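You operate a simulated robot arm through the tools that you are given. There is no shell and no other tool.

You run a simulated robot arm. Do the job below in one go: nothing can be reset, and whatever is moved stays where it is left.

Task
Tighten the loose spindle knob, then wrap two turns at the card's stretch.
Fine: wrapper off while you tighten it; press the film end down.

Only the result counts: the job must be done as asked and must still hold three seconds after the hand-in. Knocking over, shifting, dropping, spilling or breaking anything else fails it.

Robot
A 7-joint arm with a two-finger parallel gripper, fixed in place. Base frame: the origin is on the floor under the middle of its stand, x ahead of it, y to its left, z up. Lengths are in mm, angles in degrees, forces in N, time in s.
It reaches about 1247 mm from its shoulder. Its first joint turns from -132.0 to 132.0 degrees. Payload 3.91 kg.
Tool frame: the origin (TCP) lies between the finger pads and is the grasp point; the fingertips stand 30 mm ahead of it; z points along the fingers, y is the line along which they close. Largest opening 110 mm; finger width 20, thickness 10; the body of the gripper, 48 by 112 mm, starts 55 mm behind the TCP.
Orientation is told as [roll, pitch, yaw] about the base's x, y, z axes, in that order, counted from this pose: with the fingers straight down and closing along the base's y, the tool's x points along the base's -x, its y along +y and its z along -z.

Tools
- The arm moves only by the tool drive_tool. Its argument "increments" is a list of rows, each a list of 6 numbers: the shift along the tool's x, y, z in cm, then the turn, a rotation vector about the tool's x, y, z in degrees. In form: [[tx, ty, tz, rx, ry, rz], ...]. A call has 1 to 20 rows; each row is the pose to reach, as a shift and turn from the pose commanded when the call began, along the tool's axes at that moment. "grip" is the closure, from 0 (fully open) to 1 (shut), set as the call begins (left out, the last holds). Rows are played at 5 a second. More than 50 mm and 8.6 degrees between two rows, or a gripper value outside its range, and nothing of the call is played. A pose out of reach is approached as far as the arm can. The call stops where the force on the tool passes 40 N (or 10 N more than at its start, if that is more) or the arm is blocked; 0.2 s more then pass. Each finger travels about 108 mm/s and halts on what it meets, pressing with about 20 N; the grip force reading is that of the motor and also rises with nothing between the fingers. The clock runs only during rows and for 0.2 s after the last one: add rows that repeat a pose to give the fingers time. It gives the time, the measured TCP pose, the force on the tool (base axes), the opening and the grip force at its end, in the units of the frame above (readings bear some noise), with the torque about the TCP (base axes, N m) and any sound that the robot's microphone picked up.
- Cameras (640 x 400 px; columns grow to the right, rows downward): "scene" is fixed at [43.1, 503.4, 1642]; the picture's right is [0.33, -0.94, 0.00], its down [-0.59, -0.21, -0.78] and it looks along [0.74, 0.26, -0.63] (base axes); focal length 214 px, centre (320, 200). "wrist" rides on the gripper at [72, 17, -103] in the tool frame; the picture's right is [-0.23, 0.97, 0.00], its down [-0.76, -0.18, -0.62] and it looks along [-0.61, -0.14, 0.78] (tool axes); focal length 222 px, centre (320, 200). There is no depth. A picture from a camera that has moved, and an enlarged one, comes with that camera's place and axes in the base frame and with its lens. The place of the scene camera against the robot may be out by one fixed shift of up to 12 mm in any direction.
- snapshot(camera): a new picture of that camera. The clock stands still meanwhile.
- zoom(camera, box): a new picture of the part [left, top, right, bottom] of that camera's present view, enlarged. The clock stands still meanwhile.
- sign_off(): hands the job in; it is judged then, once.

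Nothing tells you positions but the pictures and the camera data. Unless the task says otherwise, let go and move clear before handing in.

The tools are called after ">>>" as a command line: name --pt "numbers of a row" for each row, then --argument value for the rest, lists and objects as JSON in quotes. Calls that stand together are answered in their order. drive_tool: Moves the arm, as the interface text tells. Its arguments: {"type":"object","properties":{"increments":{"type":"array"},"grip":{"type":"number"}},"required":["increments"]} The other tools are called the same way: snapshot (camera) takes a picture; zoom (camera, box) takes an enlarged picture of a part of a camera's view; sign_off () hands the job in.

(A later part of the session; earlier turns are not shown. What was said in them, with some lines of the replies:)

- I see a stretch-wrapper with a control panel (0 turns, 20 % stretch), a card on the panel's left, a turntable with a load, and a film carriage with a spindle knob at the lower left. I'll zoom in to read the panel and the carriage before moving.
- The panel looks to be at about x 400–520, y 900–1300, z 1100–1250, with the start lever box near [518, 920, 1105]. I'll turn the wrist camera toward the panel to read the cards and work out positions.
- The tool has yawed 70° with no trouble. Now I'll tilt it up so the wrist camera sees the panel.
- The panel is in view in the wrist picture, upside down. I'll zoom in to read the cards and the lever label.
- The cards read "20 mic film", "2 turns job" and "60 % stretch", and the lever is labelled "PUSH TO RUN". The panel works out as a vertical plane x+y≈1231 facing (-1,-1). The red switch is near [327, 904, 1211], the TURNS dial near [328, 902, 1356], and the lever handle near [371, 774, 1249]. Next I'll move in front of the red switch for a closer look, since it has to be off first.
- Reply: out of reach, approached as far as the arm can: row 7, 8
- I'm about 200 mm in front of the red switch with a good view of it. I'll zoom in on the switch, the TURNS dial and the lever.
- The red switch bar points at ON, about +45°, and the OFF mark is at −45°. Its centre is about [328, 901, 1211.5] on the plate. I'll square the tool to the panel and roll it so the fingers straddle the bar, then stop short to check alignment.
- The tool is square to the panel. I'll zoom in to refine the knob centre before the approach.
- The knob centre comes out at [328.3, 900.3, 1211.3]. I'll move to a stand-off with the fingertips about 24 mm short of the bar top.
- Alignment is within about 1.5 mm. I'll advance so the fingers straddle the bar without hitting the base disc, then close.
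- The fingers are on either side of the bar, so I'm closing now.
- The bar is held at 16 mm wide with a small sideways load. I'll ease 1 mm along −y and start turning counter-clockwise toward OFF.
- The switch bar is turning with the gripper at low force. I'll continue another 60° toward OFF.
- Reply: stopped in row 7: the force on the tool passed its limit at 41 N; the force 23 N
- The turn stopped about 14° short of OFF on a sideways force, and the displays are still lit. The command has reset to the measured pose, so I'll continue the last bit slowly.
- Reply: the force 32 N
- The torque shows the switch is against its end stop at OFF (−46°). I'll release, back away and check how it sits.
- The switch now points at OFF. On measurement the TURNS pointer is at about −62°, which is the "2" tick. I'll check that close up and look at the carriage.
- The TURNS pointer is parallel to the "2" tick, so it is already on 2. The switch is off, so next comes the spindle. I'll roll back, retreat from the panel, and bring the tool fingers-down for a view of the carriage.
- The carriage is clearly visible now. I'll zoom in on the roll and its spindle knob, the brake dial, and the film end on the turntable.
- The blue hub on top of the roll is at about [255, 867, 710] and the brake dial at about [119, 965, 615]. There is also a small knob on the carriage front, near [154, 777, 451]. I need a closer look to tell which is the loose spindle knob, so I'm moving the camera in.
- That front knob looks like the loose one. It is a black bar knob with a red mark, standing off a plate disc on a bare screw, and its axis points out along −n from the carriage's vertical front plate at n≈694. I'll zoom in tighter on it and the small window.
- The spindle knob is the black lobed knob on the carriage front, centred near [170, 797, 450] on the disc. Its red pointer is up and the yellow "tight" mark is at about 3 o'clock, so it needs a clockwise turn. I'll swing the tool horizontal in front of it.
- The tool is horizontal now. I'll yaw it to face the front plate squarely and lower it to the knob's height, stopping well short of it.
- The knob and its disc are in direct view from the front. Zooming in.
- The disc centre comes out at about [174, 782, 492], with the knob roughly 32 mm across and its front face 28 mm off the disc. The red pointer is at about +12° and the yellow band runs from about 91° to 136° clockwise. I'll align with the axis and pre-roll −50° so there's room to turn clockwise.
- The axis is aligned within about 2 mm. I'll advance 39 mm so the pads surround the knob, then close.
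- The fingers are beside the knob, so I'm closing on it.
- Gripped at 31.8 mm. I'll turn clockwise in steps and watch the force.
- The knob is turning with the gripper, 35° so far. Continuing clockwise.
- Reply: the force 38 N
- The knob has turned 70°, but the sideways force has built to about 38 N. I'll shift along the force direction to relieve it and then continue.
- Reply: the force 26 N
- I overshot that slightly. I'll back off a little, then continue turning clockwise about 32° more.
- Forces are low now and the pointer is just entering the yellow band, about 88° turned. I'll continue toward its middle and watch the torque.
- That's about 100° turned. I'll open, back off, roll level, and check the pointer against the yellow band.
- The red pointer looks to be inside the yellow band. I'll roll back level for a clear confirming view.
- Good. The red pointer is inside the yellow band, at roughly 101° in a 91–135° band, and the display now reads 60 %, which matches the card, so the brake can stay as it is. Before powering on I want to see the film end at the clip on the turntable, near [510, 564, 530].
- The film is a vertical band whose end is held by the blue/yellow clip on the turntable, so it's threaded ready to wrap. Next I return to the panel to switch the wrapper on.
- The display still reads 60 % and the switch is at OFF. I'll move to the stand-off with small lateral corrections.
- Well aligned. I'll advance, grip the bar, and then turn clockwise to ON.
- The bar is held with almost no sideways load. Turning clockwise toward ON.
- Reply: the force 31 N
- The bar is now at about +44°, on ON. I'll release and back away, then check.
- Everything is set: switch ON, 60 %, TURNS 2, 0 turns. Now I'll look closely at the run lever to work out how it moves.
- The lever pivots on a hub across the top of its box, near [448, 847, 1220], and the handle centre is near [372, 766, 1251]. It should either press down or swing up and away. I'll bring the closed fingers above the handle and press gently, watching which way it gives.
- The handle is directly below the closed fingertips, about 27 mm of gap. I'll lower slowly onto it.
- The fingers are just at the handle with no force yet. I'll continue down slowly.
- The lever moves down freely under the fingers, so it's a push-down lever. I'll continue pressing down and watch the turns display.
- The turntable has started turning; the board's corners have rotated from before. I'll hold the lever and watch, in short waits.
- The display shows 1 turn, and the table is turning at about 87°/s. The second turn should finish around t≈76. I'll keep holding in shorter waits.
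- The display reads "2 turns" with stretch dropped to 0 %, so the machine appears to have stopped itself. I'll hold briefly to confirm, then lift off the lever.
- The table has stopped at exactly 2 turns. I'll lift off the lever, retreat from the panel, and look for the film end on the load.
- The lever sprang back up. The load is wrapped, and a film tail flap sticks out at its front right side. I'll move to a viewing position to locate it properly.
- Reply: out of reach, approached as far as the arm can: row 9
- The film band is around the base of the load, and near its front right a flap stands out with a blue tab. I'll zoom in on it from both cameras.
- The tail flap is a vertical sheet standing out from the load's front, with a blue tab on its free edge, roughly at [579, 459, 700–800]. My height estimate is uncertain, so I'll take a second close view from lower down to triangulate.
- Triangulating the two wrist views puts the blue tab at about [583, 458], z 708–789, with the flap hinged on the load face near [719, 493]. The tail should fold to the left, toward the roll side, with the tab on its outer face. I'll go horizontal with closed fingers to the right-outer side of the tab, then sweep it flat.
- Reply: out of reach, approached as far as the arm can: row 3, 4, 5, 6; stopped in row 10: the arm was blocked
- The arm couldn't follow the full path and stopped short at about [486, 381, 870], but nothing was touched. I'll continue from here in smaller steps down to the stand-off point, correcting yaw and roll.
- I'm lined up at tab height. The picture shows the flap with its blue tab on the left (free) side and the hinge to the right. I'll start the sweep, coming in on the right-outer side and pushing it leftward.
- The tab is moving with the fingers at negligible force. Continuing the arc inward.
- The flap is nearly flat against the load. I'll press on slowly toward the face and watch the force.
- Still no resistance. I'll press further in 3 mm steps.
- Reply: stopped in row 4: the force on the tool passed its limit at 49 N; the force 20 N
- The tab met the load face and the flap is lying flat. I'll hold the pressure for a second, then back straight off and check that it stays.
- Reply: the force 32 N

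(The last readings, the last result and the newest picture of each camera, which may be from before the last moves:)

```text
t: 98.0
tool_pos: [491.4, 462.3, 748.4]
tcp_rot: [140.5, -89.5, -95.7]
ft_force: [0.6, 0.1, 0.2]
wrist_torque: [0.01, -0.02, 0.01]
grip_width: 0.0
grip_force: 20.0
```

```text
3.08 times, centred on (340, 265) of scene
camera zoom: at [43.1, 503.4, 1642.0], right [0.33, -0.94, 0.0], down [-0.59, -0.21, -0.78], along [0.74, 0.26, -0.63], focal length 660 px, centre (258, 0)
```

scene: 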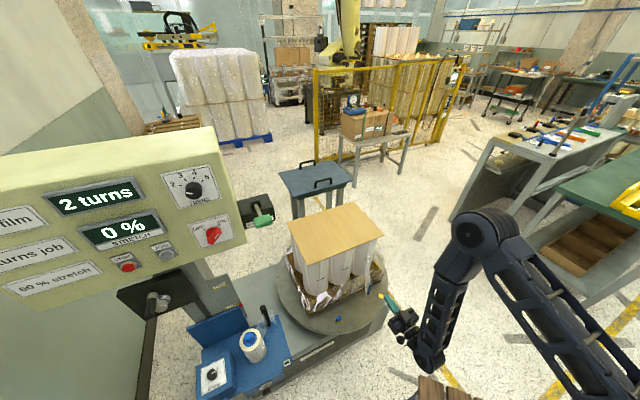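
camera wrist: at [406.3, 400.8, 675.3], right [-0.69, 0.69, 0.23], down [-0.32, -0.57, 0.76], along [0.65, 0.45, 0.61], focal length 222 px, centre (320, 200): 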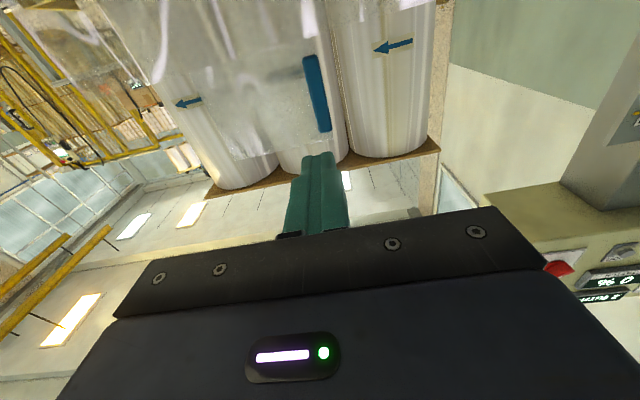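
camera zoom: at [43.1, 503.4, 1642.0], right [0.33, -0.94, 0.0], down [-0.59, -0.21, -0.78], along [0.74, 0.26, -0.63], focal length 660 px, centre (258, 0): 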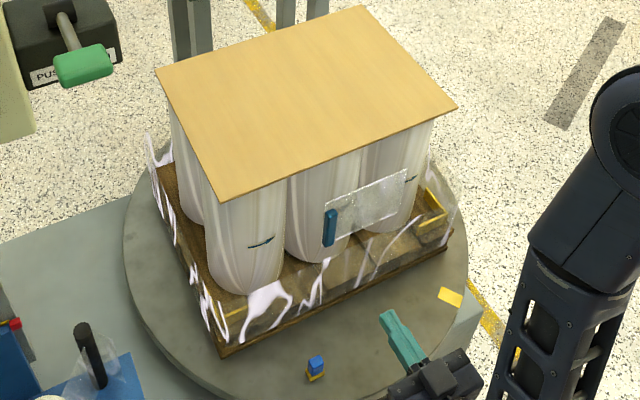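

The flap has stayed flat against the load after the fingers left. I'll move the arm further clear, wait a few seconds, and make a final check of everything.

>>> drive_tool --pt "-2 0 -2 0 0 0" --pt "-4 0 -4 0 0 0" --pt "-6 0 -6 0 0 0" --pt "-9 0 -7 0 0 0" --pt "-12 0 -8 0 0 0" --pt "-12 0 -8 0 0 0" --pt "-12 0 -8 0 0 0" --pt "-12 0 -8 0 0 0" --pt "-12 0 -8 0 0 0" --pt "-12 0 -8 0 0 0" --pt "-12 0 -8 0 0 0" --pt "-12 0 -8 0 0 0" --pt "-12 0 -8 0 0 0" --pt "-12 0 -8 0 0 0"

>>> snapshot --camera "scene"

>>> zoom --camera "scene" --box '[270, 200, 410, 330]'

>>> zoom --camera "scene" --box '[235, 365, 285, 400]'

>>> zoom --camera "scene" --box '[0, 150, 290, 310]'

```text
t: 101.2
tool_pos: [454.5, 446.5, 892.1]
tcp_rot: [159.9, -83.3, -115.9]
ft_force: [-0.2, -0.1, 1.1]
wrist_torque: [0.03, 0.04, 0.01]
grip_width: 0.0
grip_force: 19.9
stopped in row 14: the arm was blocked; the commanded pose is now the measured one
```

```text
taken
```

scene: 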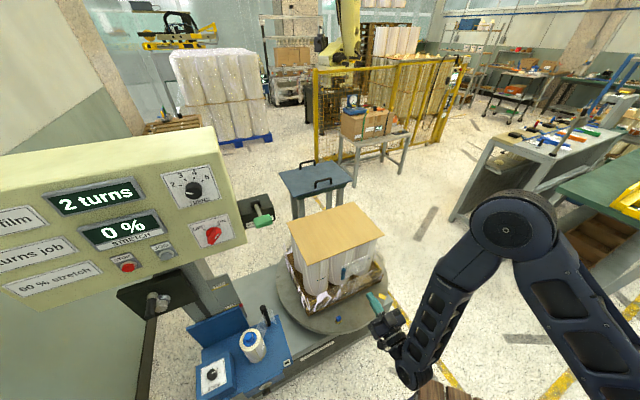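

```text
3.08 times, centred on (340, 265) of scene
camera zoom: at [43.1, 503.4, 1642.0], right [0.33, -0.94, 0.0], down [-0.59, -0.21, -0.78], along [0.74, 0.26, -0.63], focal length 660 px, centre (258, 0)
```

zoom: 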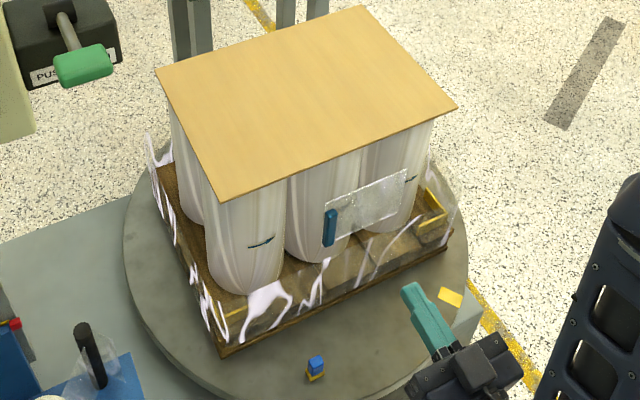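

```text
11.43 times, centred on (260, 382) of scene
camera zoom: at [43.1, 503.4, 1642.0], right [0.33, -0.94, 0.0], down [-0.59, -0.21, -0.78], along [0.74, 0.26, -0.63], focal length 2451 px, centre (1006, -1886)
```

zoom: 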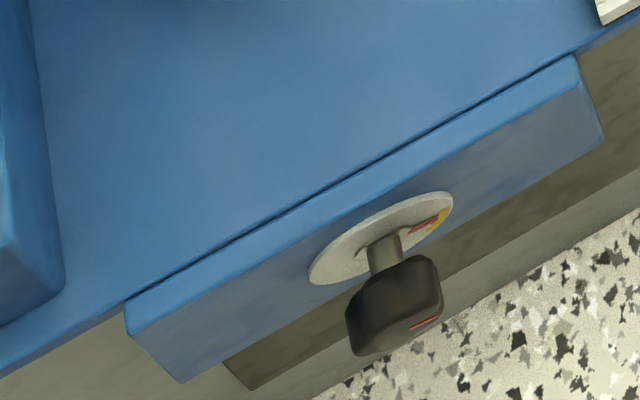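

```text
2.21 times, centred on (145, 230) of scene
camera zoom: at [43.1, 503.4, 1642.0], right [0.33, -0.94, 0.0], down [-0.59, -0.21, -0.78], along [0.74, 0.26, -0.63], focal length 473 px, centre (706, 134)
```

zoom: 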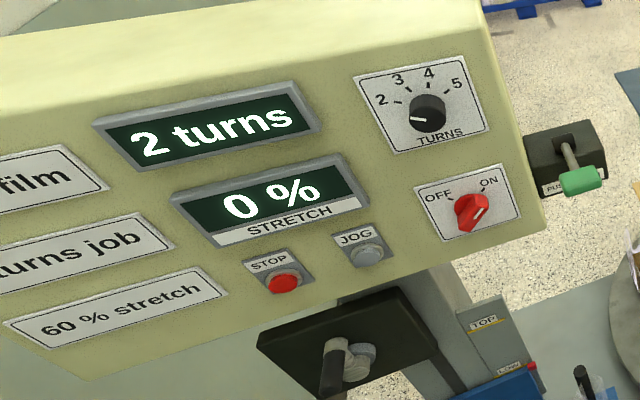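

The spindle pointer is in the yellow band, the panel shows 2 turns, and the flap is flat. The last move reported "blocked", so before handing in I'll check that the arm isn't touching the wooden item near the bottom of the scene view.

>>> zoom --camera "scene" --box '[360, 320, 500, 400]'

>>> snapshot --camera "wrist"

```text
4.57 times, centred on (430, 360) of scene
camera zoom: at [43.1, 503.4, 1642.0], right [0.33, -0.94, 0.0], down [-0.59, -0.21, -0.78], along [0.74, 0.26, -0.63], focal length 980 px, centre (-183, -531)
```

zoom: 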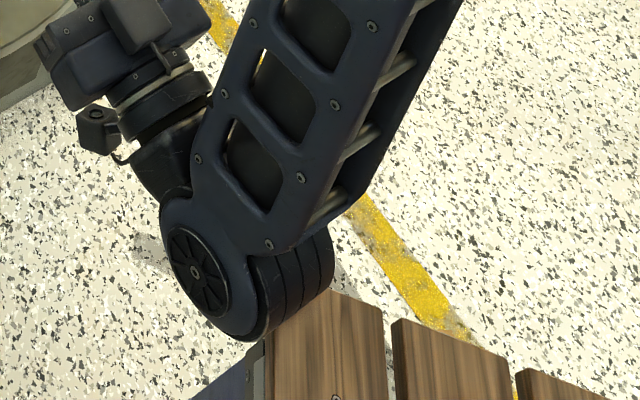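

```text
taken
camera wrist: at [373.1, 394.2, 809.1], right [-0.69, 0.67, 0.26], down [-0.36, -0.64, 0.68], along [0.63, 0.37, 0.68], focal length 222 px, centre (320, 200)
```

wrist: 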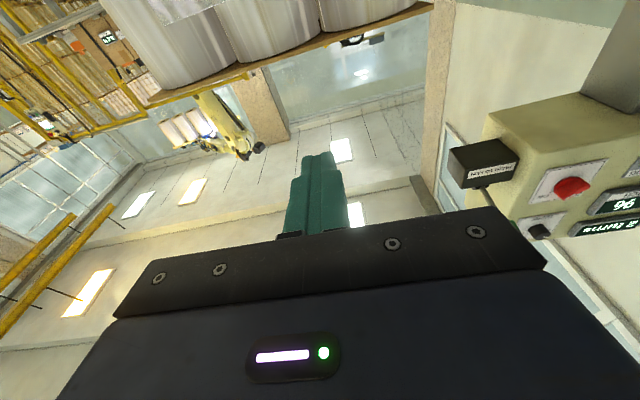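

The wrist joint is close above those boards. To be safe I'll tilt the tool down and rise, which lifts the wrist away, then recheck the area.

>>> drive_tool --pt "0 0 0 0 7 0" --pt "-1 0 0 0 14 0" --pt "-2 0 0 0 21 0" --pt "-3 0 0 0 28 0" --pt "-4 0 0 0 35 0" --pt "-5.5 0 0 0 42 0" --pt "-7 0 0 0 49 0" --pt "-8.5 0 0 0 56 0" --pt "-10 0 0 0 63 0" --pt "-10 0 0 0 63 0"

>>> snapshot --camera "scene"

>>> zoom --camera "scene" --box '[360, 320, 500, 400]'

```text
t: 103.4
tool_pos: [450.5, 435.5, 988.6]
tcp_rot: [2.7, -33.0, 42.6]
ft_force: [0.3, -1.0, -0.7]
wrist_torque: [-0.01, 0.01, 0.04]
grip_width: 0.2
grip_force: 19.8
out of reach, approached as far as the arm can: row 9
```

```text
taken
```

scene: 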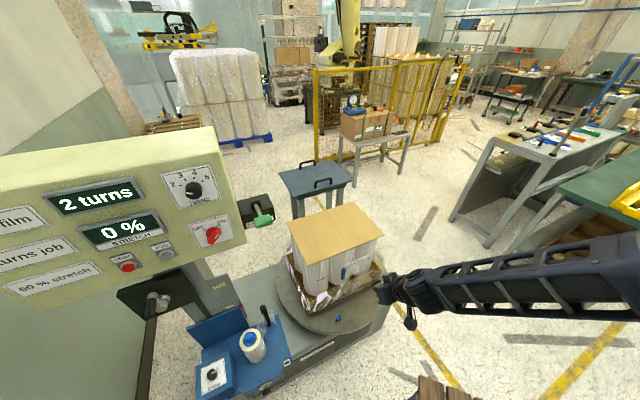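

```text
4.57 times, centred on (430, 360) of scene
camera zoom: at [43.1, 503.4, 1642.0], right [0.33, -0.94, 0.0], down [-0.59, -0.21, -0.78], along [0.74, 0.26, -0.63], focal length 980 px, centre (-183, -531)
```

zoom: 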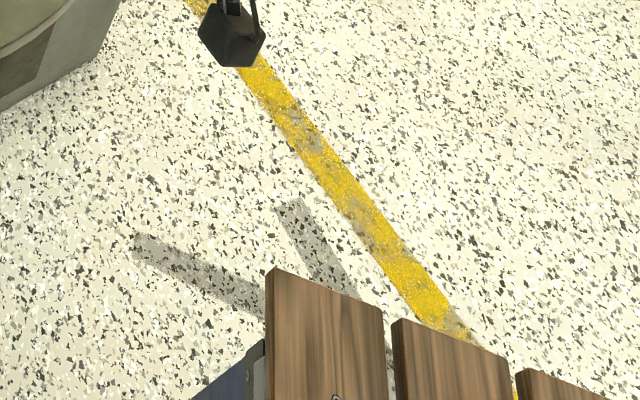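

The boards are where they were at the start, and the arm is clear of everything. The panel shows 2 turns, wrapped at 60 %. The spindle pointer is in the yellow band and the film end lies flat on the load, so I'm handing in.

>>> sign_off

```text
The job is handed in.
```

The spindle knob is tight and the load has two turns of film at 60 %, with the film end pressed flat. The job is handed in; I haven't seen the judge's result.

- **Spindle knob:** I turned the wrapper off, then tightened the knob clockwise until its red pointer sat inside the yellow band. The stretch display went from 20 % to 60 %, matching the card, so I left the brake alone.
- **Wrap:** The TURNS dial was already on 2. I switched back on and held the run lever; the machine stopped by itself at 2 turns. The stretch read 60 % in every check during the wrap and dropped to 0 % when it stopped.
- **Film end:** I folded the loose tail against the load and held it for about a second. Pressing it peaked at 49 N, just over the usual 40 N stop. It was still flat about seven seconds after I let go, with the load and top board where they were before.

The arm reported being blocked twice, once on the way to the film end and once while moving clear. The second time its wrist was close over the wooden boards by the robot. I saw no contact, and the boards look to be where they were at the start. The wrapper's switch is still on ON, and the arm is clear.
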